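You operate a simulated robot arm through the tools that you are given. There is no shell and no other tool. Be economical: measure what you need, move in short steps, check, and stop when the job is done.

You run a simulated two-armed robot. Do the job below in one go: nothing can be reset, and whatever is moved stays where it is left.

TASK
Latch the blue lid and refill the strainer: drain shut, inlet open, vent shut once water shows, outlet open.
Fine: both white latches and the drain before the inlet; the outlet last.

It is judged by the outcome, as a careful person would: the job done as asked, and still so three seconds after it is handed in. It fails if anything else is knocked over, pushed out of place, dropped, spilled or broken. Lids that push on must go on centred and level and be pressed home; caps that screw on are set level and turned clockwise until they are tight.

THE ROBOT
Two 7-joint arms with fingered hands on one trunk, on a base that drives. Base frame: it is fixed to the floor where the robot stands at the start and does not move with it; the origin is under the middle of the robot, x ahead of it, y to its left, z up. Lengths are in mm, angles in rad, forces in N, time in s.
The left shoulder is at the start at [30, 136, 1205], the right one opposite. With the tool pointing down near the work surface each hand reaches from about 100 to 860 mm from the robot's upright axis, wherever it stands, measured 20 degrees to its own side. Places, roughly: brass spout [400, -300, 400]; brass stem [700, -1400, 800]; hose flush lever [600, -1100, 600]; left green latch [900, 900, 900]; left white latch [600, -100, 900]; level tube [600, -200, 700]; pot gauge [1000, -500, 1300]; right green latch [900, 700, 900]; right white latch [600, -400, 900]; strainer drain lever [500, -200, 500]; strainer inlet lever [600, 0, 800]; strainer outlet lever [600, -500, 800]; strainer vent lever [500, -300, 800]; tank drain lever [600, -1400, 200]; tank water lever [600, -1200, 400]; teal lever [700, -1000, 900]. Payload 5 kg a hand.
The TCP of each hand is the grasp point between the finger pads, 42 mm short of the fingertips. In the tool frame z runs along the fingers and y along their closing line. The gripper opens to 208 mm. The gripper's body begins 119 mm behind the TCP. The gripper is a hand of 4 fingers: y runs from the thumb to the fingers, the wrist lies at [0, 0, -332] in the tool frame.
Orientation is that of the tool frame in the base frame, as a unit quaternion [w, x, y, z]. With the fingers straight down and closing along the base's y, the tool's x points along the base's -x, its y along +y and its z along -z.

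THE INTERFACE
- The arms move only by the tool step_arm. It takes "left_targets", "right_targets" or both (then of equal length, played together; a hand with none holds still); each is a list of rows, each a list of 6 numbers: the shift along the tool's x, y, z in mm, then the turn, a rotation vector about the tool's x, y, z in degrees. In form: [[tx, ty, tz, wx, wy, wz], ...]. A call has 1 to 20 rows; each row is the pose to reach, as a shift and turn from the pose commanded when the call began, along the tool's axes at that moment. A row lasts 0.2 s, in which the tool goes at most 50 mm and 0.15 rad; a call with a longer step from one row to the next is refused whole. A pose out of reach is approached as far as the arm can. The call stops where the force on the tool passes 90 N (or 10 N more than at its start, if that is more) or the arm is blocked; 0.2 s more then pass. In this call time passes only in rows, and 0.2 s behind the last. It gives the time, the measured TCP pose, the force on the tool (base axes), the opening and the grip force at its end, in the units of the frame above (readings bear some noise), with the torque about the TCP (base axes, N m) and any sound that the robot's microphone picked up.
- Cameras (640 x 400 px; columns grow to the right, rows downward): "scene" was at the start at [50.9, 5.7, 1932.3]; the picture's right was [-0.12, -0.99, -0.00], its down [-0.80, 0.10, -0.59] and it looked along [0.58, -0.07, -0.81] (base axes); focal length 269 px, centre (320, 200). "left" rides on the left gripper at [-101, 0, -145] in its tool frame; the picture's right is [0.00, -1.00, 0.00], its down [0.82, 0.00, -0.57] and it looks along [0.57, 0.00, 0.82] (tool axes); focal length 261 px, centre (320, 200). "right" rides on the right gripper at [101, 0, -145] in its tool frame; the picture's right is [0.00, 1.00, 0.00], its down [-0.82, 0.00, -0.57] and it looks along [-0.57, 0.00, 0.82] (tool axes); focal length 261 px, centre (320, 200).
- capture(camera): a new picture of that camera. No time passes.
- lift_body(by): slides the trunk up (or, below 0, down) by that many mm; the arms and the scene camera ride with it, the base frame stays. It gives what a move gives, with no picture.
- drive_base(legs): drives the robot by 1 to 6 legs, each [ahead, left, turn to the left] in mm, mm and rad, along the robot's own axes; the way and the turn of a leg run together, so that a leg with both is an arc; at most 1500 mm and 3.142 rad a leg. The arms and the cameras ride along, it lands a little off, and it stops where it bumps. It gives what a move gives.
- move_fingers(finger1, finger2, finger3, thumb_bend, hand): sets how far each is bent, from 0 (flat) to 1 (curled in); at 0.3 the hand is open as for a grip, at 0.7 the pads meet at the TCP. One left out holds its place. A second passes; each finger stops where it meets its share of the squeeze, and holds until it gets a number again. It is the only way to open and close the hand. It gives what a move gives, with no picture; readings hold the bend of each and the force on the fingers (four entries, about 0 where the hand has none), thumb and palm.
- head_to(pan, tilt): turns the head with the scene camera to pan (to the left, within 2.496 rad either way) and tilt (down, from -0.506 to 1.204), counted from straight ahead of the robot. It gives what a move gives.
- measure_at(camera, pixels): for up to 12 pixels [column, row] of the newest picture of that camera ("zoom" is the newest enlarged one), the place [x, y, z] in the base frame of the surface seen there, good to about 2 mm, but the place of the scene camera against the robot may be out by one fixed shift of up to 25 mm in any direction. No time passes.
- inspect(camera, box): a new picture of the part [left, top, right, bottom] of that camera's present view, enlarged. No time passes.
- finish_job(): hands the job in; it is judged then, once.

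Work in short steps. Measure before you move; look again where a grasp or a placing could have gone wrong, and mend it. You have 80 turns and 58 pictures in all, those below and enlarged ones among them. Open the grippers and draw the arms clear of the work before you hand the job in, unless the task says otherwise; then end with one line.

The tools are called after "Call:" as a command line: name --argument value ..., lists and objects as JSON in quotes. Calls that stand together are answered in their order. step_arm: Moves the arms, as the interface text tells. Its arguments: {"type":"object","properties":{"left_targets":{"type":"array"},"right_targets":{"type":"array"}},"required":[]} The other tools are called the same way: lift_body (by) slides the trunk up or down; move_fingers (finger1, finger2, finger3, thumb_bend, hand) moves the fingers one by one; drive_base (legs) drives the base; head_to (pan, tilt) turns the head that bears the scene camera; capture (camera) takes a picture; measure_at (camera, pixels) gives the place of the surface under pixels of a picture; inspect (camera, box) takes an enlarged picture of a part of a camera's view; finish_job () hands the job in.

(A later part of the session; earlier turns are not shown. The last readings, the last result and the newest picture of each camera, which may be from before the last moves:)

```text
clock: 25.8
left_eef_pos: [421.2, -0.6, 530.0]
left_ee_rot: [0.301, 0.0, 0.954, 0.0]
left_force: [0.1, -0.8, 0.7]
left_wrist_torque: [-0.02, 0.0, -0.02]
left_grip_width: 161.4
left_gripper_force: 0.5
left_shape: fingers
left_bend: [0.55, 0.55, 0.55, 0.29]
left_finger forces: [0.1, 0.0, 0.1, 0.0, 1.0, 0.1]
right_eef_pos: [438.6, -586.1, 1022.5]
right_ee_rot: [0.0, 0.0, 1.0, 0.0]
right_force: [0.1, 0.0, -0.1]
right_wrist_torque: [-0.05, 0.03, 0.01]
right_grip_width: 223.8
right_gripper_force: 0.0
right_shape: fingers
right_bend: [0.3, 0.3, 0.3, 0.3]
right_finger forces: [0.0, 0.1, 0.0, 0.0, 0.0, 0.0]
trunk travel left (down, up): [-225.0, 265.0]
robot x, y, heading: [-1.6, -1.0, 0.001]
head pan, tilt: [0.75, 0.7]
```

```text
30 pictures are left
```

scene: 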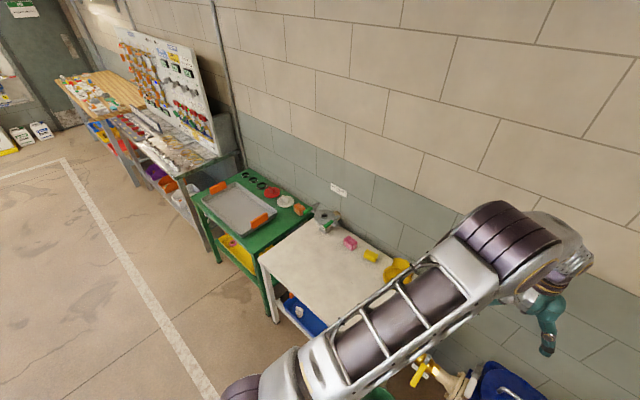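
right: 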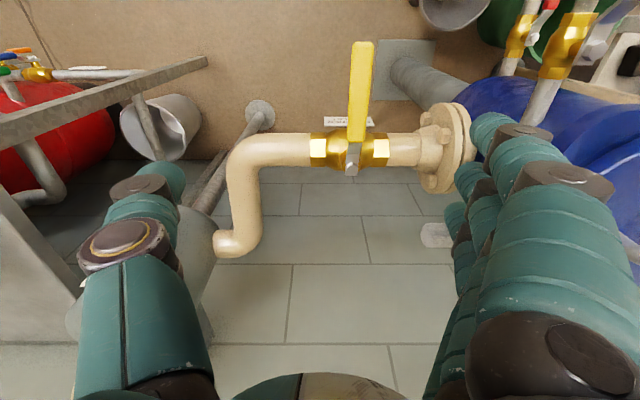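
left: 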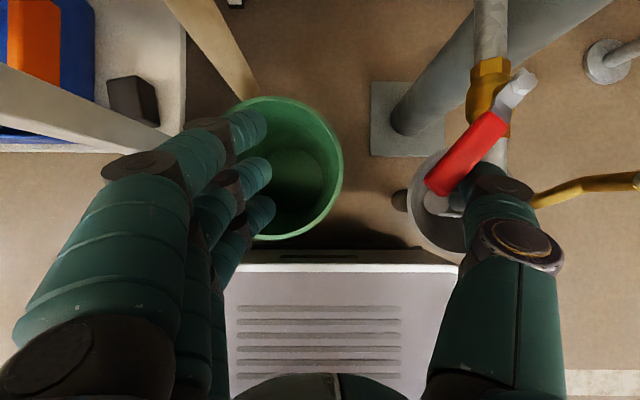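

Drain lever turns clockwise freely, now ~45°. I continue to 90°.

Call:
step_arm --left_targets '[[-5, 8, 4, 0, 0, 0], [-11, 16, 8, 0, 0, 0], [-18, 22, 12.5, 0, 0, 0], [-25, 28, 17, 0, 0, 0], [-32, 32, 22.5, 0, 0, 0], [-40, 35.5, 28, 0, 0, 0], [-44, 37, 31, 0, 0, 0]]'

Call:
capture --camera "left"

```text
clock: 27.4
left_eef_pos: [474.4, 37.8, 530.4]
left_ee_rot: [0.3, 0.001, 0.954, -0.001]
left_force: [-9.1, -1.2, -1.9]
left_wrist_torque: [0.13, 0.21, -1.0]
left_grip_width: 162.5
left_gripper_force: 4.3
left_shape: fingers
left_bend: [0.55, 0.55, 0.55, 0.29]
left_finger forces: [0.0, 0.0, 0.0, 0.1, 8.0, 0.0]
right_eef_pos: [439.9, -586.6, 1022.9]
right_ee_rot: [0.0, 0.0, 1.0, -0.001]
right_force: [-0.9, 0.0, 0.3]
right_wrist_torque: [-0.02, -0.05, -0.01]
right_grip_width: 223.6
right_gripper_force: 0.0
right_shape: fingers
right_bend: [0.3, 0.3, 0.3, 0.3]
right_finger forces: [0.1, 0.1, 0.0, 0.0, 0.0, 0.0]
trunk travel left (down, up): [-225.0, 265.0]
robot x, y, heading: [-1.4, 1.9, -0.0]
head pan, tilt: [0.75, 0.7]
```

```text
29 pictures are left
```

left: 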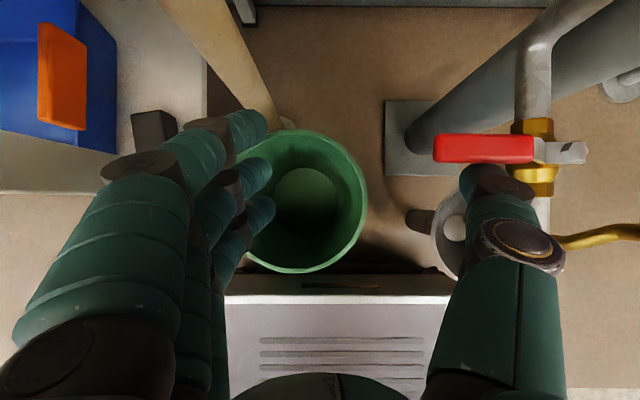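

The red handle is about across the pipe; a small 5 mm further push to the stop, then measure its line.

Call:
step_arm --left_targets '[[-2, 0, 1.5, 0, 0, 0], [-4.5, 0, 3, 0, 0, 0]]'

Call:
measure_at --camera "left" --pixels '[[440, 148], [485, 149], [530, 149], [575, 152]]'

```text
clock: 28.0
left_eef_pos: [475.5, 36.8, 530.9]
left_ee_rot: [0.297, 0.002, 0.955, 0.0]
left_force: [-29.7, 3.0, -2.0]
left_wrist_torque: [0.44, 0.61, -3.49]
left_grip_width: 162.3
left_gripper_force: 14.9
left_shape: fingers
left_bend: [0.55, 0.55, 0.55, 0.29]
left_finger forces: [0.1, 0.0, 0.0, 0.1, 29.4, 0.0]
right_eef_pos: [438.6, -586.5, 1023.8]
right_ee_rot: [0.0, 0.0, 1.0, 0.0]
right_force: [0.5, -0.4, 0.9]
right_wrist_torque: [0.0, -0.02, 0.03]
right_grip_width: 223.7
right_gripper_force: 0.1
right_shape: fingers
right_bend: [0.3, 0.3, 0.3, 0.3]
right_finger forces: [0.0, 0.0, 0.0, 0.0, 0.0, 0.0]
trunk travel left (down, up): [-225.0, 265.0]
robot x, y, heading: [1.4, 1.3, -0.0]
head pan, tilt: [0.75, 0.7]
```

```text
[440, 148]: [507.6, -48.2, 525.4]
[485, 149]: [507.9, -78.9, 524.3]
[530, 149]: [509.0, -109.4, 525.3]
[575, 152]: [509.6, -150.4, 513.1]
```

Drain is shut at its stop (handle along y at x≈508). I withdraw the left hand back and up, and turn the head toward the strainer for a view of the inlet lever and its flange.

Call:
step_arm --left_targets '[[33, 0, -23, 0, 0, 0], [65.5, 0, -46, 0, 0, 0], [36.8, 10, -86.9, 0, 0, 0], [8.1, 20, -127.8, 0, 0, 0], [-20.6, 40, -168.8, 0, 0, 0], [-46.4, 60, -205.6, 0, 0, 0], [-72.2, 80, -242.5, 0, 0, 0], [-98, 90, -279.3, 0, 0, 0], [-123.9, 100, -316.2, 0, 0, 0], [-162.4, 100, -301.4, 0, 0, 0]]'

Call:
head_to --pan -0.2 --tilt 0.9

Call:
capture --camera "scene"

```text
refused: row 3 steps farther than a row can; nothing moved
```

```text
clock: 29.2
left_eef_pos: [475.2, 36.9, 531.7]
left_ee_rot: [0.298, 0.001, 0.955, -0.001]
left_force: [-39.4, 4.3, -9.0]
left_wrist_torque: [1.26, 0.96, -4.71]
left_grip_width: 162.0
left_gripper_force: 20.0
left_shape: fingers
left_bend: [0.55, 0.55, 0.55, 0.29]
left_finger forces: [0.0, 0.0, 0.0, 0.0, 40.5, 0.1]
right_eef_pos: [439.2, -586.1, 1022.7]
right_ee_rot: [0.0, 0.0, 1.0, 0.001]
right_force: [-0.1, -0.5, -0.5]
right_wrist_torque: [-0.02, 0.02, 0.0]
right_grip_width: 223.8
right_gripper_force: 0.0
right_shape: fingers
right_bend: [0.3, 0.3, 0.3, 0.3]
right_finger forces: [0.0, 0.0, 0.0, 0.1, 0.0, 0.0]
trunk travel left (down, up): [-225.0, 265.0]
robot x, y, heading: [-4.4, 2.0, -0.005]
head pan, tilt: [-0.201, 0.901]
```

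```text
28 pictures are left
```

scene: 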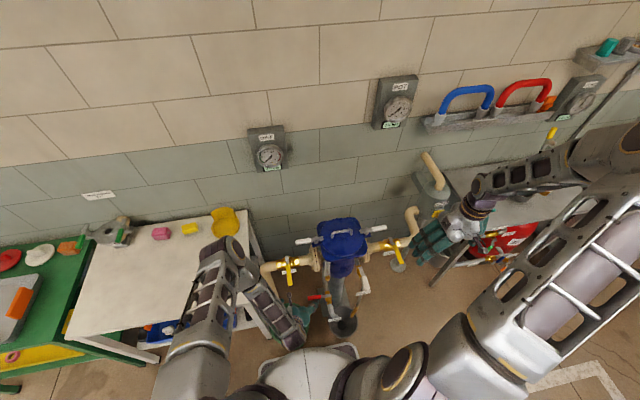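

The withdrawal was refused (a step slightly over 50 mm). I redo it with shorter steps and enlarge the strainer in the scene view, which is well visible around (340,245).

Call:
step_arm --left_targets '[[33, 0, -23, 0, 0, 0], [65.5, 0, -46, 0, 0, 0], [42, 8, -79, 0, 0, 0], [18, 16, -113, 0, 0, 0], [-6, 26, -147, 0, 0, 0], [-29, 40, -180, 0, 0, 0], [-52, 55, -213, 0, 0, 0], [-75, 70, -246, 0, 0, 0], [-98, 85, -279, 0, 0, 0], [-123.9, 100, -310, 0, 0, 0], [-162.4, 100, -301.4, 0, 0, 0]]'

Call:
inspect --camera "scene" --box '[255, 200, 415, 345]'

```text
clock: 31.6
left_eef_pos: [455.0, 132.6, 852.4]
left_ee_rot: [0.3, 0.0, 0.954, 0.0]
left_force: [-0.6, -0.4, -0.2]
left_wrist_torque: [0.02, -0.05, -0.01]
left_grip_width: 159.8
left_gripper_force: 0.0
left_shape: fingers
left_bend: [0.55, 0.55, 0.55, 0.3]
left_finger forces: [0.1, 0.1, 0.0, 0.0, 0.1, 0.0]
left hand out of reach, approached as far as the arm can: row 10, 11
right_eef_pos: [438.9, -587.3, 1022.5]
right_ee_rot: [-0.001, 0.0, 1.0, 0.0]
right_force: [0.1, 0.0, -0.3]
right_wrist_torque: [0.01, -0.01, 0.01]
right_grip_width: 223.9
right_gripper_force: 0.1
right_shape: fingers
right_bend: [0.3, 0.3, 0.3, 0.3]
right_finger forces: [0.0, 0.0, 0.0, 0.0, 0.0, 0.0]
trunk travel left (down, up): [-225.0, 265.0]
robot x, y, heading: [-1.2, 0.9, 0.001]
head pan, tilt: [-0.201, 0.901]
```

```text
2.76 times, centred on (335, 272) of scene
```

zoom: 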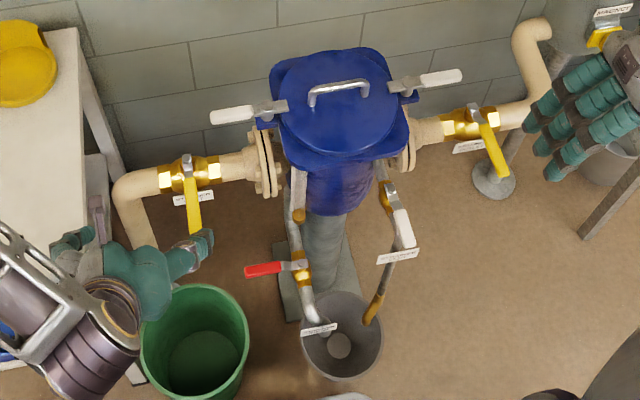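

The scene view shows both latches over the lid and drain across. I measure the inlet's flange top vs. its lever, and the outlet likewise.

Call:
measure_at --camera "zoom" --pixels '[[264, 140], [254, 158], [272, 165], [240, 165], [188, 162], [192, 185], [195, 222], [410, 140], [474, 110], [490, 140], [502, 172], [403, 225]]'

```text
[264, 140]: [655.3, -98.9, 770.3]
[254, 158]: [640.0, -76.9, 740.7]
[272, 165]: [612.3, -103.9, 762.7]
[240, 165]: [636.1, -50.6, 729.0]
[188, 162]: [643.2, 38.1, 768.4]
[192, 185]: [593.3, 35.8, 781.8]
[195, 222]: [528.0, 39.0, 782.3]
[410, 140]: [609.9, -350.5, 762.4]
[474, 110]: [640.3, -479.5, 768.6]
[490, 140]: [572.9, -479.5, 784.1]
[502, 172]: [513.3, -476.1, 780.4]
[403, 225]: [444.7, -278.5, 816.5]
```

The levers' handles clear the flange tops. I curl the left fingers fully and bring the left thumb above the +y side of the inlet handle (C ≈ [558,55]).

Call:
move_fingers --hand "left" --finger1 1.0 --finger2 1.0 --finger3 1.0

Call:
step_arm --left_targets '[[-36.9, 20, 25.8, 0, 0, 0], [-69.6, 37, 48.8, 0, 0, 0]]'

Call:
capture --camera "left"

```text
clock: 32.6
left_eef_pos: [455.5, 131.9, 853.8]
left_ee_rot: [0.301, 0.0, 0.954, -0.001]
left_force: [0.0, -0.5, -0.1]
left_wrist_torque: [0.03, -0.02, 0.03]
left_grip_width: 104.6
left_gripper_force: 0.1
left_shape: fingers
left_bend: [1.0, 1.0, 1.0, 0.3]
left_finger forces: [0.0, 0.1, 0.0, 0.0, 0.0, 0.0]
right_eef_pos: [439.3, -586.5, 1022.8]
right_ee_rot: [0.001, -0.001, 1.0, 0.0]
right_force: [0.1, -0.5, 0.9]
right_wrist_torque: [-0.02, 0.02, -0.01]
right_grip_width: 223.6
right_gripper_force: 0.0
right_shape: fingers
right_bend: [0.3, 0.3, 0.3, 0.3]
right_finger forces: [0.1, 0.0, 0.0, 0.0, 0.1, 0.1]
trunk travel left (down, up): [-225.0, 265.0]
robot x, y, heading: [0.1, -2.4, 0.003]
head pan, tilt: [-0.201, 0.901]
```

```text
clock: 33.2
left_eef_pos: [542.4, 169.0, 854.7]
left_ee_rot: [0.3, 0.001, 0.954, 0.0]
left_force: [-0.3, -0.8, -0.6]
left_wrist_torque: [0.04, -0.05, 0.01]
left_grip_width: 104.8
left_gripper_force: 0.1
left_shape: fingers
left_bend: [1.0, 1.0, 1.0, 0.3]
left_finger forces: [0.0, 0.1, 0.0, 0.0, 0.0, 0.1]
right_eef_pos: [438.9, -584.8, 1022.5]
right_ee_rot: [0.0, 0.0, 1.0, 0.0]
right_force: [0.0, 0.3, 0.0]
right_wrist_torque: [-0.03, 0.04, -0.02]
right_grip_width: 223.9
right_gripper_force: 0.1
right_shape: fingers
right_bend: [0.3, 0.3, 0.3, 0.3]
right_finger forces: [0.0, 0.1, 0.1, 0.1, 0.0, 0.0]
trunk travel left (down, up): [-225.0, 265.0]
robot x, y, heading: [-0.0, 1.3, 0.001]
head pan, tilt: [-0.201, 0.901]
```

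```text
26 pictures are left
```

left: 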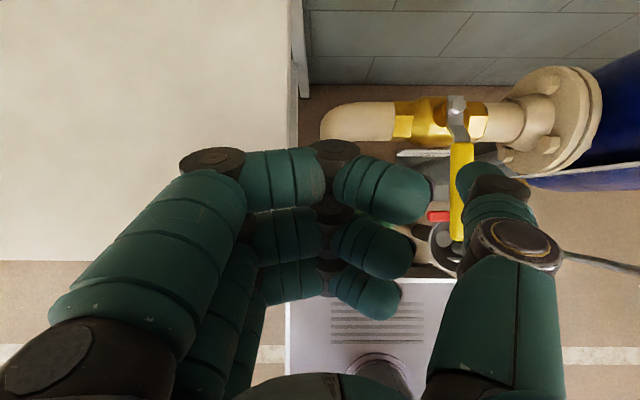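

I measure the thumb tip (470,175), the inlet handle (461,190), and the curled fingers.

Call:
measure_at --camera "left" --pixels '[[463, 175], [480, 168], [505, 180], [461, 150], [453, 190], [470, 150], [458, 230], [457, 105], [415, 200], [400, 260], [395, 300], [540, 110]]'

```text
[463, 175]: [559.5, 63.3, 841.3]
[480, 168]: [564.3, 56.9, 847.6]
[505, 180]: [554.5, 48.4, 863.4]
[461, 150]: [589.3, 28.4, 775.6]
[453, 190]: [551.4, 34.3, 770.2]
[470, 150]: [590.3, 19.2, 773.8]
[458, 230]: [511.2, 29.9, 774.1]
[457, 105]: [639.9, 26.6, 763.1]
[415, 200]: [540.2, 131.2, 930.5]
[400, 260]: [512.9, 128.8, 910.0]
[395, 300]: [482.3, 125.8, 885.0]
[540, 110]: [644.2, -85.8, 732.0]
```

Left thumb is beside the inlet handle with ~12 mm gap. Before opening the inlet I pre-position the right thumb beside the vent handle (-y side), fingers curled.

Call:
move_fingers --hand "right" --finger1 1.0 --finger2 1.0 --finger3 1.0

Call:
step_arm --right_targets '[[2, 45, 0, 0, 0, 0], [4, 90, 0, 0, 0, 0], [6, 135, 0, 0, 0, 0], [8, 180, 0, 0, 0, 0], [10, 225, 0, 0, 0, 0], [12, 270, 0, 0, 0, 0], [14, 315, 0, 0, 0, 0], [14, 360, 0, 0, 0, 0], [14, 360, 45, 0, 0, 0], [14, 360, 90, 0, 0, 0], [14, 360, 135, 0, 0, 0], [14, 360, 160, 0, 0, 0]]'

Call:
capture --camera "right"

```text
clock: 34.2
left_eef_pos: [542.3, 170.2, 856.5]
left_ee_rot: [0.301, 0.0, 0.954, 0.0]
left_force: [0.5, -0.5, 0.0]
left_wrist_torque: [0.0, 0.01, 0.01]
left_grip_width: 104.7
left_gripper_force: 0.0
left_shape: fingers
left_bend: [1.0, 1.0, 1.0, 0.3]
left_finger forces: [0.0, 0.0, 0.0, 0.0, 0.0, 0.0]
right_eef_pos: [438.7, -585.5, 1022.5]
right_ee_rot: [0.0, 0.001, 1.0, 0.0]
right_force: [0.0, -0.3, 0.0]
right_wrist_torque: [0.01, 0.02, -0.02]
right_grip_width: 104.7
right_gripper_force: 0.0
right_shape: fingers
right_bend: [1.0, 1.0, 1.0, 0.3]
right_finger forces: [0.1, 0.1, 0.0, 0.0, 0.0, 0.1]
trunk travel left (down, up): [-225.0, 265.0]
robot x, y, heading: [-2.5, 0.3, 0.002]
head pan, tilt: [-0.201, 0.901]
```

```text
clock: 36.8
left_eef_pos: [540.4, 167.5, 856.0]
left_ee_rot: [0.301, 0.0, 0.954, 0.0]
left_force: [-0.3, 0.5, 0.4]
left_wrist_torque: [0.02, 0.03, 0.0]
left_grip_width: 105.2
left_gripper_force: 0.1
left_shape: fingers
left_bend: [1.0, 1.0, 1.0, 0.3]
left_finger forces: [0.1, 0.0, 0.0, 0.0, 0.0, 0.1]
right_eef_pos: [425.7, -225.9, 861.8]
right_ee_rot: [0.001, 0.0, 1.0, 0.0]
right_force: [-0.1, 0.1, 0.3]
right_wrist_torque: [0.03, 0.0, -0.01]
right_grip_width: 104.3
right_gripper_force: 0.1
right_shape: fingers
right_bend: [1.0, 1.0, 1.0, 0.3]
right_finger forces: [0.0, 0.1, 0.0, 0.1, 0.1, 0.0]
trunk travel left (down, up): [-225.0, 265.0]
robot x, y, heading: [2.4, 0.3, 0.001]
head pan, tilt: [-0.201, 0.901]
```

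```text
25 pictures are left
```

right: 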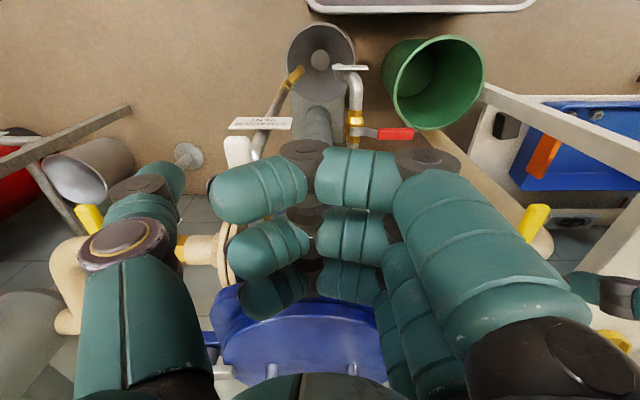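

I measure the right thumb tip and the vent handle (237,150).

Call:
measure_at --camera "right" --pixels '[[180, 175], [175, 168], [160, 165], [178, 190], [237, 145], [230, 155], [250, 145], [212, 185], [240, 165], [290, 85], [300, 70]]'

```text
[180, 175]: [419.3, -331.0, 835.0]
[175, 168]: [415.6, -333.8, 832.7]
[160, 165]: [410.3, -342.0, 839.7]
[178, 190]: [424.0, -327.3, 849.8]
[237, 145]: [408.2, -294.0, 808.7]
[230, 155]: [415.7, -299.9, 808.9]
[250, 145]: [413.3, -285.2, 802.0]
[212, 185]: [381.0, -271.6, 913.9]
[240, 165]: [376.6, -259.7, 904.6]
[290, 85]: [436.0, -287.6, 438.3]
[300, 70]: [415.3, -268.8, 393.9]
```

Right thumb inner face is at y≈-330, 28 mm from the vent handle. I lower it 42 mm and close the gap to ~8 mm, while the left thumb lowers and starts turning the inlet toward -y (first 40°).

Call:
step_arm --left_targets '[[20.6, 0, 29.5, 0, 0, 0], [41.3, 0, 59, 0, 0, 0], [41.3, -11, 59, 0, 0, 0], [42.5, -22, 58, 0, 0, 0], [43.3, -33, 57.6, 0, 0, 0], [42, -44, 58.6, 0, 0, 0], [40.3, -55, 59.7, 0, 0, 0], [36.5, -65, 62.5, 0, 0, 0]]' --right_targets '[[0, 0, 15, 0, 0, 0], [0, 0, 30, 0, 0, 0], [0, 0, 42, 0, 0, 0], [0, 10, 42, 0, 0, 0], [0, 18, 42, 0, 0, 0], [0, 18, 42, 0, 0, 0], [0, 18, 42, 0, 0, 0], [0, 18, 42, 0, 0, 0]]'

Call:
capture --camera "left"

```text
clock: 38.6
left_eef_pos: [543.3, 109.8, 779.4]
left_ee_rot: [0.298, -0.001, 0.954, 0.002]
left_force: [-16.6, 45.0, 4.3]
left_wrist_torque: [-0.09, 0.06, -1.09]
left_grip_width: 84.1
left_gripper_force: 22.2
left_shape: fingers
left_bend: [1.0, 1.0, 1.0, 0.35]
left_finger forces: [0.1, 0.0, 0.0, 0.1, 44.9, 0.0]
right_eef_pos: [424.6, -205.4, 819.9]
right_ee_rot: [0.0, 0.0, 1.0, 0.0]
right_force: [-1.2, -0.1, -0.3]
right_wrist_torque: [-0.01, 0.01, -0.02]
right_grip_width: 104.4
right_gripper_force: 0.2
right_shape: fingers
right_bend: [1.0, 1.0, 1.0, 0.3]
right_finger forces: [0.0, 0.0, 0.1, 0.0, 0.0, 0.1]
trunk travel left (down, up): [-225.0, 265.0]
robot x, y, heading: [-0.8, -2.4, 0.001]
head pan, tilt: [-0.201, 0.901]
```

```text
24 pictures are left
```

left: 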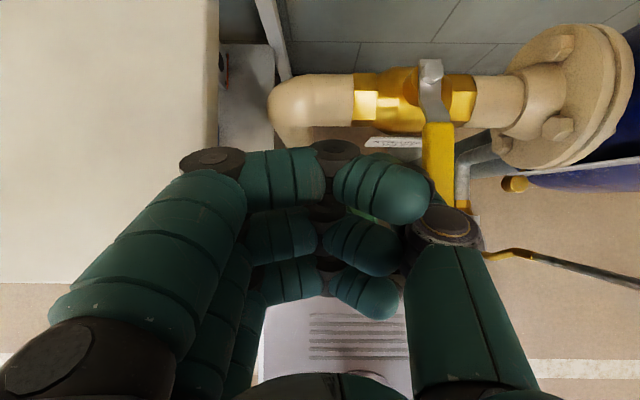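

45 N and the lever has not moved: that is its stop, so the inlet opens the other way (+y). I back off, lift over the handle, and come down on its -y side.

Call:
step_arm --left_targets '[[0, 15, 0, 0, 0, 0], [0, 27, 0, 0, 0, 0], [-20, 27, -28.7, 0, 0, 0], [-40.2, 27, -57.3, 0, 0, 0], [-37, 0, -59.6, 0, 0, 0], [-34, 0, -62, 0, 0, 0], [-14, 0, -33, 0, 0, 0], [6.6, 0, -4.6, 0, 0, 0]]'

Call:
capture --camera "left"

```text
clock: 40.4
left_eef_pos: [539.4, 105.6, 781.1]
left_ee_rot: [0.3, 0.0, 0.954, -0.001]
left_force: [0.5, 0.0, -0.2]
left_wrist_torque: [0.01, 0.05, -0.02]
left_grip_width: 104.6
left_gripper_force: 0.0
left_shape: fingers
left_bend: [1.0, 1.0, 1.0, 0.3]
left_finger forces: [0.1, 0.0, 0.1, 0.0, 0.0, 0.1]
right_eef_pos: [426.1, -206.7, 818.3]
right_ee_rot: [-0.001, 0.0, 1.0, 0.001]
right_force: [-0.5, -0.5, 0.7]
right_wrist_torque: [-0.03, 0.01, 0.04]
right_grip_width: 104.5
right_gripper_force: 0.1
right_shape: fingers
right_bend: [1.0, 1.0, 1.0, 0.3]
right_finger forces: [0.0, 0.0, 0.0, 0.1, 0.0, 0.0]
trunk travel left (down, up): [-225.0, 265.0]
robot x, y, heading: [1.8, -1.8, -0.003]
head pan, tilt: [-0.201, 0.901]
```

```text
23 pictures are left
```

left: 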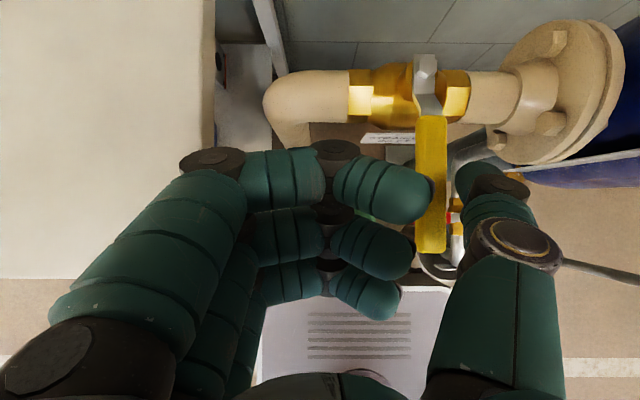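

The thumb is now on the -y side. I sweep toward +y for the first 45°.

Call:
step_arm --left_targets '[[-2, 14, 1.5, 0, 0, 0], [-1, 25, 1, 0, 0, 0], [0, 36, 0, 0, 0, 0], [-1.5, 47, 1, 0, 0, 0], [-3.3, 58, 2.3, 0, 0, 0], [-7, 68, 5, 0, 0, 0], [-11, 78, 7.8, 0, 0, 0]]'

Call:
capture --camera "left"

```text
clock: 42.0
left_eef_pos: [553.6, 182.8, 782.0]
left_ee_rot: [0.3, 0.0, 0.954, 0.0]
left_force: [-0.6, -1.7, -0.5]
left_wrist_torque: [-0.05, 0.0, -0.06]
left_grip_width: 105.2
left_gripper_force: 0.7
left_shape: fingers
left_bend: [1.0, 1.0, 1.0, 0.29]
left_finger forces: [0.1, 0.0, 0.0, 0.0, 1.1, 0.1]
right_eef_pos: [425.8, -208.8, 818.8]
right_ee_rot: [0.0, 0.0, 1.0, 0.001]
right_force: [-0.5, 0.1, -0.4]
right_wrist_torque: [0.02, 0.04, -0.03]
right_grip_width: 104.8
right_gripper_force: 0.1
right_shape: fingers
right_bend: [1.0, 1.0, 1.0, 0.3]
right_finger forces: [0.0, 0.0, 0.0, 0.0, 0.0, 0.0]
trunk travel left (down, up): [-225.0, 265.0]
robot x, y, heading: [2.0, -1.9, 0.007]
head pan, tilt: [-0.201, 0.901]
```

```text
22 pictures are left
```

left: 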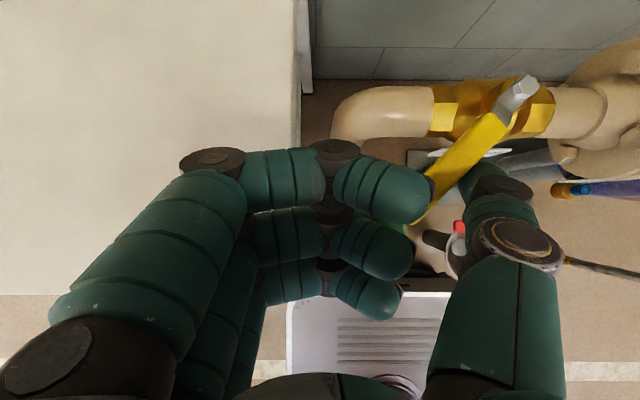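

It turns freely toward +y. I continue to the open stop.

Call:
step_arm --left_targets '[[-5, 10, 3.5, 0, 0, 0], [-11, 19, 7.7, 0, 0, 0], [-18, 26, 12.5, 0, 0, 0], [-25.7, 31, 18, 0, 0, 0], [-34, 36, 24, 0, 0, 0], [-43, 39, 30, 0, 0, 0], [-48, 40, 33.5, 0, 0, 0]]'

Call:
capture --camera "left"

Call:
inspect --camera "scene" --box '[255, 200, 415, 345]'

```text
clock: 43.6
left_eef_pos: [606.0, 222.1, 781.6]
left_ee_rot: [0.297, 0.001, 0.955, -0.001]
left_force: [-29.8, 3.2, 1.9]
left_wrist_torque: [-0.12, 0.59, -3.7]
left_grip_width: 106.1
left_gripper_force: 15.4
left_shape: fingers
left_bend: [1.0, 1.0, 1.0, 0.29]
left_finger forces: [0.0, 0.0, 0.0, 0.0, 30.7, 0.0]
right_eef_pos: [424.9, -208.4, 819.3]
right_ee_rot: [0.001, 0.0, 1.0, 0.0]
right_force: [0.6, 0.1, -0.2]
right_wrist_torque: [-0.02, -0.01, 0.01]
right_grip_width: 104.6
right_gripper_force: 0.0
right_shape: fingers
right_bend: [1.0, 1.0, 1.0, 0.3]
right_finger forces: [0.0, 0.1, 0.0, 0.0, 0.0, 0.0]
trunk travel left (down, up): [-225.0, 265.0]
robot x, y, heading: [-1.4, 2.8, 0.004]
head pan, tilt: [-0.201, 0.901]
```

```text
21 pictures are left
```

left: 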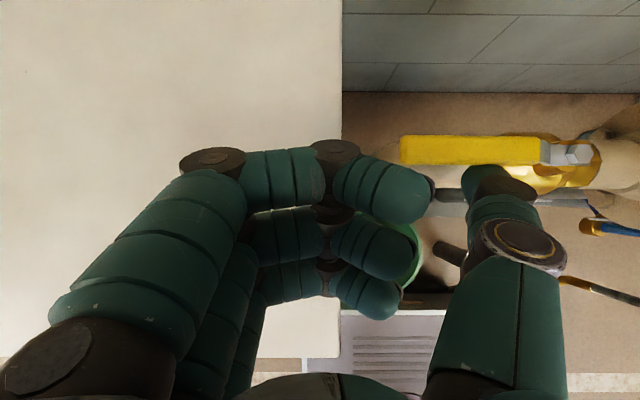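

```text
2.76 times, centred on (335, 272) of scene
```

zoom: 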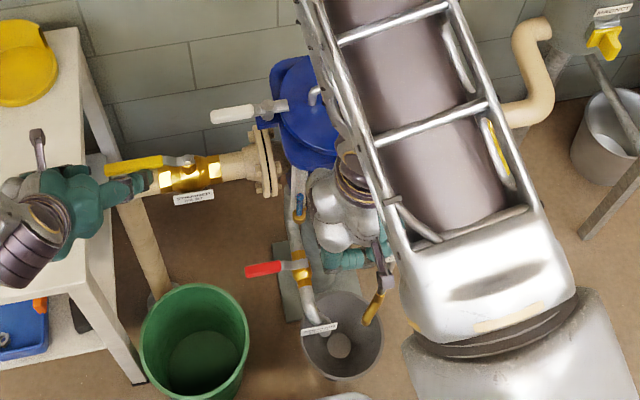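

Inlet is open at its stop (handle along the pipe). I withdraw the left hand and look at the spout (~(375,305) in the zoom) for water.

Call:
step_arm --left_targets '[[25, 0, -17, 0, 0, 0], [49, 0, -34, 0, 0, 0], [22, 5, -64, 0, 0, 0], [-5, 10, -94, 0, 0, 0]]'

Call:
inspect --camera "scene" --box '[315, 240, 365, 340]'

```text
clock: 44.6
left_eef_pos: [559.8, 227.8, 862.5]
left_ee_rot: [0.301, 0.0, 0.954, -0.001]
left_force: [-0.5, -0.8, -0.1]
left_wrist_torque: [0.04, -0.1, 0.01]
left_grip_width: 105.2
left_gripper_force: 0.1
left_shape: fingers
left_bend: [1.0, 1.0, 1.0, 0.3]
left_finger forces: [0.1, 0.1, 0.0, 0.0, 0.0, 0.0]
right_eef_pos: [424.5, -208.7, 819.6]
right_ee_rot: [0.0, 0.0, 1.0, 0.0]
right_force: [-0.6, 0.0, -0.5]
right_wrist_torque: [0.01, -0.06, 0.05]
right_grip_width: 104.9
right_gripper_force: 0.1
right_shape: fingers
right_bend: [1.0, 1.0, 1.0, 0.3]
right_finger forces: [0.0, 0.1, 0.0, 0.0, 0.1, 0.0]
trunk travel left (down, up): [-225.0, 265.0]
robot x, y, heading: [-1.5, -0.7, 0.004]
head pan, tilt: [-0.201, 0.901]
```

```text
4.00 times, centred on (340, 290) of scene
```

zoom: 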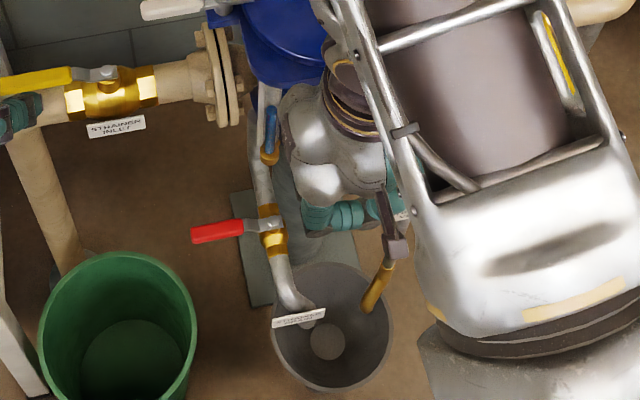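

The level tube shows blue rising at (272,125); no water at the spout (375,290) yet. I hold still for 3 s and look again.

Call:
step_arm --left_targets '[[0, 0, 0, 0, 0, 0], [0, 0, 0, 0, 0, 0], [0, 0, 0, 0, 0, 0], [0, 0, 0, 0, 0, 0], [0, 0, 0, 0, 0, 0], [0, 0, 0, 0, 0, 0], [0, 0, 0, 0, 0, 0], [0, 0, 0, 0, 0, 0], [0, 0, 0, 0, 0, 0], [0, 0, 0, 0, 0, 0], [0, 0, 0, 0, 0, 0], [0, 0, 0, 0, 0, 0], [0, 0, 0, 0, 0, 0], [0, 0, 0, 0, 0, 0]]'

Call:
inspect --camera "scene" --box '[315, 240, 365, 340]'

```text
clock: 47.6
left_eef_pos: [559.9, 229.7, 861.4]
left_ee_rot: [0.301, -0.001, 0.954, 0.0]
left_force: [0.5, -0.1, 0.4]
left_wrist_torque: [0.03, -0.02, -0.01]
left_grip_width: 105.0
left_gripper_force: 0.1
left_shape: fingers
left_bend: [1.0, 1.0, 1.0, 0.3]
left_finger forces: [0.0, 0.0, 0.0, 0.0, 0.1, 0.0]
right_eef_pos: [426.7, -208.5, 819.3]
right_ee_rot: [0.001, 0.0, 1.0, 0.0]
right_force: [0.9, -0.1, -0.6]
right_wrist_torque: [0.03, 0.03, -0.01]
right_grip_width: 104.7
right_gripper_force: 0.0
right_shape: fingers
right_bend: [1.0, 1.0, 1.0, 0.3]
right_finger forces: [0.1, 0.0, 0.0, 0.1, 0.1, 0.1]
trunk travel left (down, up): [-225.0, 265.0]
robot x, y, heading: [1.0, -0.5, 0.0]
head pan, tilt: [-0.201, 0.901]
```

```text
4.00 times, centred on (340, 290) of scene
```

zoom: 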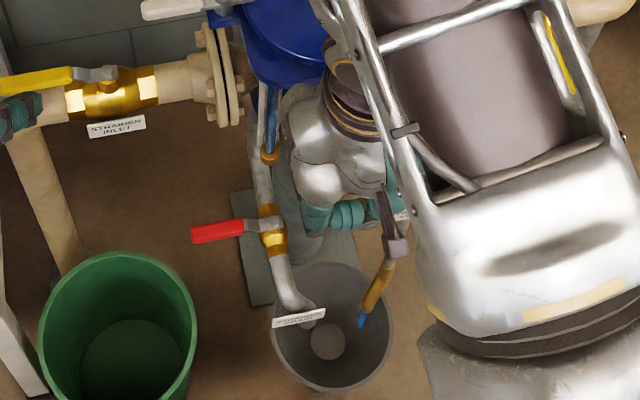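

Water shows at the spout (362,320) and the tube is full. I shut the vent now: sweep right thumb toward +y, first 30°, checking force.

Call:
step_arm --right_targets '[[0, 8, 0, 0, 0, 0], [2, 18, 0, 0, 0, 0], [2.5, 28, 0, 0, 0, 0], [1.5, 38, 0, 0, 0, 0], [0, 47, 0, 0, 0, 0]]'

```text
clock: 48.8
left_eef_pos: [561.5, 226.6, 862.1]
left_ee_rot: [0.301, 0.001, 0.954, 0.0]
left_force: [0.6, 0.7, -0.2]
left_wrist_torque: [-0.02, 0.04, -0.02]
left_grip_width: 104.6
left_gripper_force: 0.0
left_shape: fingers
left_bend: [1.0, 1.0, 1.0, 0.3]
left_finger forces: [0.0, 0.0, 0.0, 0.0, 0.0, 0.1]
right_eef_pos: [424.7, -167.0, 819.1]
right_ee_rot: [-0.002, 0.002, 1.0, -0.001]
right_force: [-6.1, -41.4, -5.4]
right_wrist_torque: [0.29, 0.07, -0.86]
right_grip_width: 119.5
right_gripper_force: 16.9
right_shape: fingers
right_bend: [1.0, 1.0, 1.0, 0.2]
right_finger forces: [0.0, 0.1, 0.0, 0.1, 33.8, 0.1]
trunk travel left (down, up): [-225.0, 265.0]
robot x, y, heading: [4.2, -0.0, -0.001]
head pan, tilt: [-0.201, 0.901]
```

Blocked at 41 N, so the vent shuts toward -y instead. I back off, lift over the handle, come down on its +y side, and sweep toward -y to 45°.

Call:
step_arm --right_targets '[[0, -30, 0, 0, 0, 0], [0, -60, 0, 0, 0, 0], [0, -60, -28, 0, 0, 0], [0, -55, -55, 0, 0, 0], [0, -20, -55, 0, 0, 0], [0, 14, -55, 0, 0, 0], [0, 14, -28, 0, 0, 0], [0, 14, 0, 0, 0, 0], [0, 0, 0, 0, 0, 0], [1, -10, 0, 0, 0, 0], [2.5, -20, 0, 0, 0, 0], [1.5, -30, 0, 0, 0, 0], [0, -39.5, 0, 0, 0, 0], [-3, -49, 0, 0, 0, 0], [-7.6, -57.5, 0, 0, 0, 0]]'

Call:
capture --camera "right"

```text
clock: 52.0
left_eef_pos: [561.0, 230.2, 861.6]
left_ee_rot: [0.301, 0.0, 0.954, 0.0]
left_force: [-0.2, 0.2, 1.4]
left_wrist_torque: [0.04, -0.04, 0.02]
left_grip_width: 104.8
left_gripper_force: 0.2
left_shape: fingers
left_bend: [1.0, 1.0, 1.0, 0.3]
left_finger forces: [0.0, 0.0, 0.0, 0.1, 0.0, 0.0]
right_eef_pos: [433.6, -218.4, 819.2]
right_ee_rot: [0.0, 0.0, 1.0, 0.0]
right_force: [-0.7, 0.5, -1.2]
right_wrist_torque: [0.06, 0.03, -0.03]
right_grip_width: 104.2
right_gripper_force: 0.5
right_shape: fingers
right_bend: [1.0, 1.0, 1.0, 0.3]
right_finger forces: [0.0, 0.0, 0.1, 0.0, 0.8, 0.0]
trunk travel left (down, up): [-225.0, 265.0]
robot x, y, heading: [-0.6, 1.8, 0.003]
head pan, tilt: [-0.201, 0.901]
```

```text
17 pictures are left
```

right: 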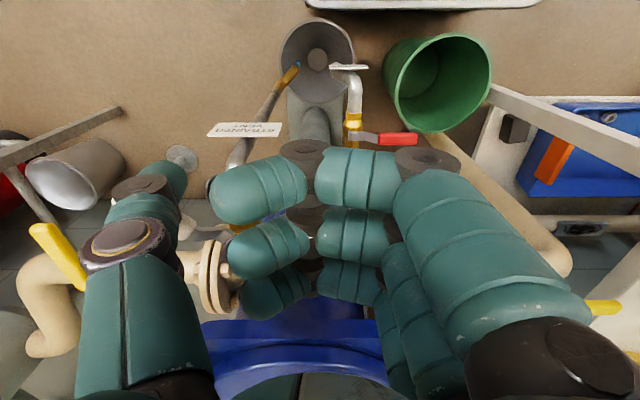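

No resistance now; the handle has swung behind the thumb. I continue to 90°.

Call:
step_arm --right_targets '[[-5, -8, 0, 0, 0, 0], [-12, -15.5, 0, 0, 0, 0], [-19, -22, 0, 0, 0, 0], [-27.4, -27, 0, 0, 0, 0], [-36, -31.5, 0, 0, 0, 0], [-45.4, -34.5, 0, 0, 0, 0], [-50, -35.5, 0, 0, 0, 0]]'

Call:
capture --camera "right"

```text
clock: 53.6
left_eef_pos: [560.8, 230.9, 862.3]
left_ee_rot: [0.302, 0.0, 0.953, 0.0]
left_force: [-0.4, 0.2, 1.1]
left_wrist_torque: [0.0, -0.01, -0.01]
left_grip_width: 104.8
left_gripper_force: 0.1
left_shape: fingers
left_bend: [1.0, 1.0, 1.0, 0.3]
left_finger forces: [0.1, 0.0, 0.0, 0.1, 0.1, 0.0]
right_eef_pos: [481.6, -252.6, 819.3]
right_ee_rot: [-0.001, 0.001, 1.0, 0.0]
right_force: [-12.5, 4.4, 1.4]
right_wrist_torque: [-0.16, 0.21, -1.41]
right_grip_width: 103.7
right_gripper_force: 6.3
right_shape: fingers
right_bend: [1.0, 1.0, 1.0, 0.3]
right_finger forces: [0.0, 0.0, 0.1, 0.0, 12.5, 0.0]
trunk travel left (down, up): [-225.0, 265.0]
robot x, y, heading: [2.1, -0.5, 0.002]
head pan, tilt: [-0.201, 0.901]
```

```text
16 pictures are left
```

right: 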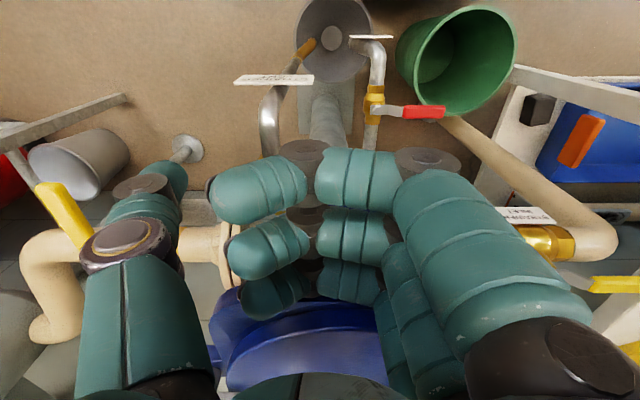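

The spout (305,45) looks dry. I push 4 mm more to the stop, then draw the right hand back and up to look at the vent lever.

Call:
step_arm --right_targets '[[-3, 0, 0, 0, 0, 0], [-5, 0, 0, 0, 0, 0]]'

Call:
step_arm --right_targets '[[20, 0, 0, 0, 0, 0], [45, 0, 0, 0, 0, 0], [60, 0, -40, 0, 0, 0], [60, 0, -85, 0, 0, 0], [60, -30, -120, 0, 0, 0], [60, -75, -130, 0, 0, 0], [60, -120, -130, 0, 0, 0], [60, -165, -130, 0, 0, 0], [60, -210, -130, 0, 0, 0]]'

Call:
inspect --camera "scene" --box '[275, 210, 415, 335]'

```text
clock: 54.2
left_eef_pos: [561.0, 229.5, 862.2]
left_ee_rot: [0.301, 0.0, 0.954, 0.0]
left_force: [0.0, -0.1, -0.2]
left_wrist_torque: [-0.02, -0.04, 0.01]
left_grip_width: 104.8
left_gripper_force: 0.0
left_shape: fingers
left_bend: [1.0, 1.0, 1.0, 0.3]
left_finger forces: [0.0, 0.0, 0.1, 0.0, 0.0, 0.1]
right_eef_pos: [483.7, -254.7, 819.6]
right_ee_rot: [-0.002, 0.002, 1.0, -0.001]
right_force: [-33.6, 5.3, 1.4]
right_wrist_torque: [-0.18, 0.47, -3.73]
right_grip_width: 103.4
right_gripper_force: 16.3
right_shape: fingers
right_bend: [1.0, 1.0, 1.0, 0.31]
right_finger forces: [0.0, 0.0, 0.0, 0.0, 33.2, 0.0]
trunk travel left (down, up): [-225.0, 265.0]
robot x, y, heading: [0.4, 0.6, -0.001]
head pan, tilt: [-0.201, 0.901]
```

```text
clock: 56.2
left_eef_pos: [560.1, 227.4, 863.1]
left_ee_rot: [0.301, -0.001, 0.954, 0.001]
left_force: [0.7, -0.1, 0.1]
left_wrist_torque: [0.08, 0.02, 0.08]
left_grip_width: 104.9
left_gripper_force: 0.2
left_shape: fingers
left_bend: [1.0, 1.0, 1.0, 0.3]
left_finger forces: [0.1, 0.0, 0.0, 0.0, 0.1, 0.0]
right_eef_pos: [427.5, -464.2, 947.7]
right_ee_rot: [0.001, 0.0, 1.0, 0.0]
right_force: [0.3, -0.5, -0.3]
right_wrist_torque: [0.12, -0.01, 0.0]
right_grip_width: 104.7
right_gripper_force: 0.0
right_shape: fingers
right_bend: [1.0, 1.0, 1.0, 0.3]
right_finger forces: [0.1, 0.0, 0.0, 0.0, 0.0, 0.2]
trunk travel left (down, up): [-225.0, 265.0]
robot x, y, heading: [-0.8, 1.2, -0.006]
head pan, tilt: [-0.201, 0.901]
```

```text
3.20 times, centred on (345, 272) of scene
```

zoom: 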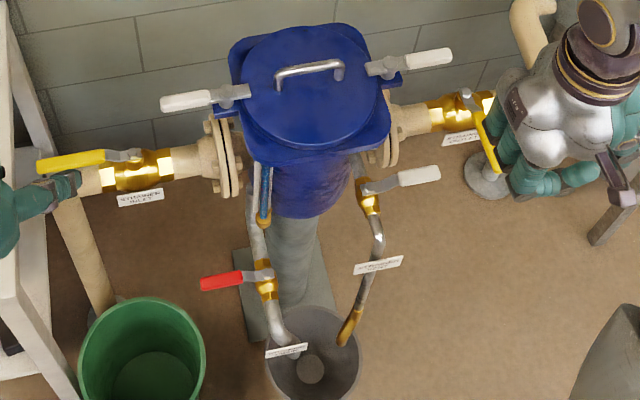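

Vent is shut, spout dry, both latches, drain and inlet are right. For the outlet I'll push toward -y with the right hand's fingers (bend 0.4), hovering first on the handle's +y side.

Call:
move_fingers --hand "right" --finger1 0.4 --finger2 0.4 --finger3 0.4

Call:
step_arm --right_targets '[[-20, -40, 0, 0, 0, 0], [-50, -70, 0, 0, 0, 0], [-85, -92, 0, 0, 0, 0], [-112, -92, 35, 0, 0, 0], [-112, -92, 75, 0, 0, 0]]'

Call:
capture --camera "right"

```text
clock: 57.2
left_eef_pos: [561.6, 229.6, 861.9]
left_ee_rot: [0.301, 0.001, 0.954, -0.001]
left_force: [0.0, 0.1, 0.1]
left_wrist_torque: [0.0, -0.01, -0.04]
left_grip_width: 104.8
left_gripper_force: 0.1
left_shape: fingers
left_bend: [1.0, 1.0, 1.0, 0.3]
left_finger forces: [0.1, 0.0, 0.0, 0.1, 0.0, 0.0]
right_eef_pos: [428.4, -463.9, 947.7]
right_ee_rot: [-0.001, 0.001, 1.0, 0.0]
right_force: [0.4, 0.1, 0.6]
right_wrist_torque: [-0.04, 0.03, -0.06]
right_grip_width: 198.0
right_gripper_force: 0.1
right_shape: fingers
right_bend: [0.4, 0.4, 0.4, 0.3]
right_finger forces: [0.0, 0.0, 0.0, 0.0, 0.1, 0.0]
trunk travel left (down, up): [-225.0, 265.0]
robot x, y, heading: [0.9, -0.3, 0.002]
head pan, tilt: [-0.201, 0.901]
```

```text
clock: 58.4
left_eef_pos: [561.2, 229.0, 861.4]
left_ee_rot: [0.301, 0.0, 0.954, 0.001]
left_force: [-0.6, -0.4, 0.6]
left_wrist_torque: [0.04, -0.01, 0.04]
left_grip_width: 104.7
left_gripper_force: 0.0
left_shape: fingers
left_bend: [1.0, 1.0, 1.0, 0.3]
left_finger forces: [0.0, 0.1, 0.0, 0.1, 0.0, 0.1]
right_eef_pos: [542.2, -560.1, 873.8]
right_ee_rot: [0.001, 0.001, 1.0, 0.0]
right_force: [-0.6, 0.0, 0.3]
right_wrist_torque: [0.08, 0.06, -0.01]
right_grip_width: 198.2
right_gripper_force: 0.0
right_shape: fingers
right_bend: [0.4, 0.4, 0.4, 0.3]
right_finger forces: [0.0, 0.0, 0.1, 0.0, 0.0, 0.0]
trunk travel left (down, up): [-225.0, 265.0]
robot x, y, heading: [-0.8, 0.5, 0.0]
head pan, tilt: [-0.201, 0.901]
```

```text
14 pictures are left
```

right: 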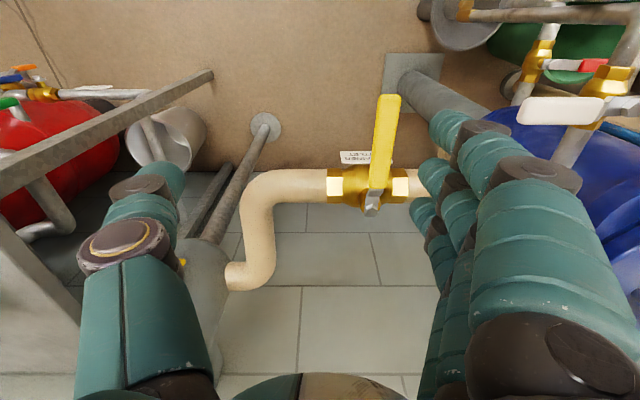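

I measure fingertips (430–440,120–215) and the outlet handle (385,140), and the vent handle tip.

Call:
measure_at --camera "right" --pixels '[[432, 120], [445, 115], [423, 165], [413, 205], [420, 202], [415, 230], [387, 105], [382, 145], [376, 185], [371, 208], [392, 145], [530, 110]]'

```text
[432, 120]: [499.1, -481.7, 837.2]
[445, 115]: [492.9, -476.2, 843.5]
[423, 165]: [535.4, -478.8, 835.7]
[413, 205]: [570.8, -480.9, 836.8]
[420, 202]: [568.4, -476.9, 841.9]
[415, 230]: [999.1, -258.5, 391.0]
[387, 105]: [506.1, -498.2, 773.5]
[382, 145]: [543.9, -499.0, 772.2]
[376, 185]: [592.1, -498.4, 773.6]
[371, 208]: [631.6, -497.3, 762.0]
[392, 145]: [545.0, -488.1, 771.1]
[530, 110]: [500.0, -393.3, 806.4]
```

Gap is ~7 mm. I nudge +5 mm, lower 67 mm and sweep toward -y for 45°.

Call:
step_arm --right_targets '[[0, 5, 0, 0, 0, 0], [0, 5, 34, 0, 0, 0], [0, 5, 67, 0, 0, 0], [0, -6, 67, 0, 0, 0], [1.5, -14, 67, 0, 0, 0], [3, -22, 67, 0, 0, 0], [2.5, -31, 67, 0, 0, 0], [2, -39, 67, 0, 0, 0], [0, -47, 67, 0, 0, 0], [-3.5, -55, 67, 0, 0, 0]]'

Call:
capture --camera "right"

```text
clock: 60.6
left_eef_pos: [560.4, 229.4, 861.0]
left_ee_rot: [0.301, 0.0, 0.954, 0.001]
left_force: [-0.2, -0.3, 0.2]
left_wrist_torque: [0.02, -0.05, 0.0]
left_grip_width: 104.7
left_gripper_force: 0.1
left_shape: fingers
left_bend: [1.0, 1.0, 1.0, 0.3]
left_finger forces: [0.0, 0.0, 0.0, 0.0, 0.1, 0.0]
right_eef_pos: [543.3, -610.1, 807.3]
right_ee_rot: [0.0, 0.0, 1.0, 0.0]
right_force: [0.3, 2.3, -0.3]
right_wrist_torque: [0.07, 0.02, 0.12]
right_grip_width: 198.7
right_gripper_force: 1.6
right_shape: fingers
right_bend: [0.4, 0.4, 0.38, 0.3]
right_finger forces: [0.1, 0.0, 1.8, 0.0, 0.0, 0.1]
trunk travel left (down, up): [-225.0, 265.0]
robot x, y, heading: [0.1, -1.3, -0.001]
head pan, tilt: [-0.201, 0.901]
```

```text
13 pictures are left
```

right: 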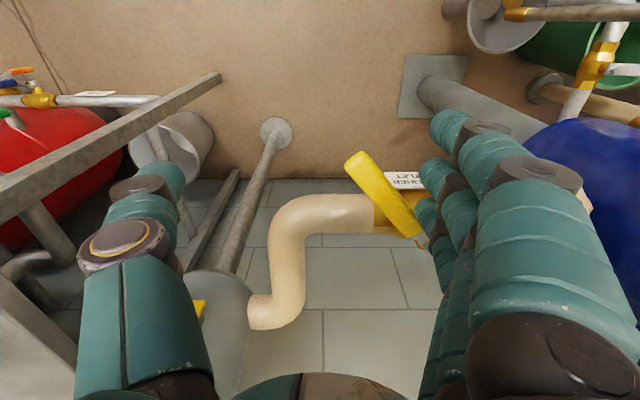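

The outlet turns freely toward -y. I continue to 90°.

Call:
step_arm --right_targets '[[-4, -7, 0, 0, 0, 0], [-9.5, -14, 0, 0, 0, 0], [-15.5, -20, 0, 0, 0, 0], [-22, -25, 0, 0, 0, 0], [-30, -29, 0, 0, 0, 0], [-38, -32, 0, 0, 0, 0], [-44, -33, 0, 0, 0, 0]]'

Call:
capture --camera "right"

```text
clock: 62.2
left_eef_pos: [559.8, 230.0, 863.0]
left_ee_rot: [0.301, 0.0, 0.954, 0.0]
left_force: [-0.4, -0.9, -0.3]
left_wrist_torque: [0.04, -0.04, 0.01]
left_grip_width: 104.9
left_gripper_force: 0.1
left_shape: fingers
left_bend: [1.0, 1.0, 1.0, 0.3]
left_finger forces: [0.1, 0.1, 0.1, 0.1, 0.1, 0.0]
right_eef_pos: [582.4, -644.0, 807.1]
right_ee_rot: [-0.004, 0.0, 1.0, 0.0]
right_force: [-24.7, 1.6, 4.7]
right_wrist_torque: [0.57, 0.65, 2.47]
right_grip_width: 198.8
right_gripper_force: 11.8
right_shape: fingers
right_bend: [0.4, 0.4, 0.38, 0.3]
right_finger forces: [0.1, 0.0, 24.6, 0.0, 0.0, 0.0]
trunk travel left (down, up): [-225.0, 265.0]
robot x, y, heading: [0.2, -3.4, -0.001]
head pan, tilt: [-0.201, 0.901]
```

```text
12 pictures are left
```

right: 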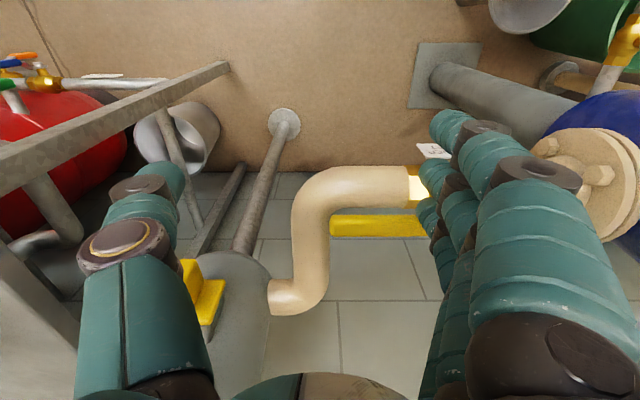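

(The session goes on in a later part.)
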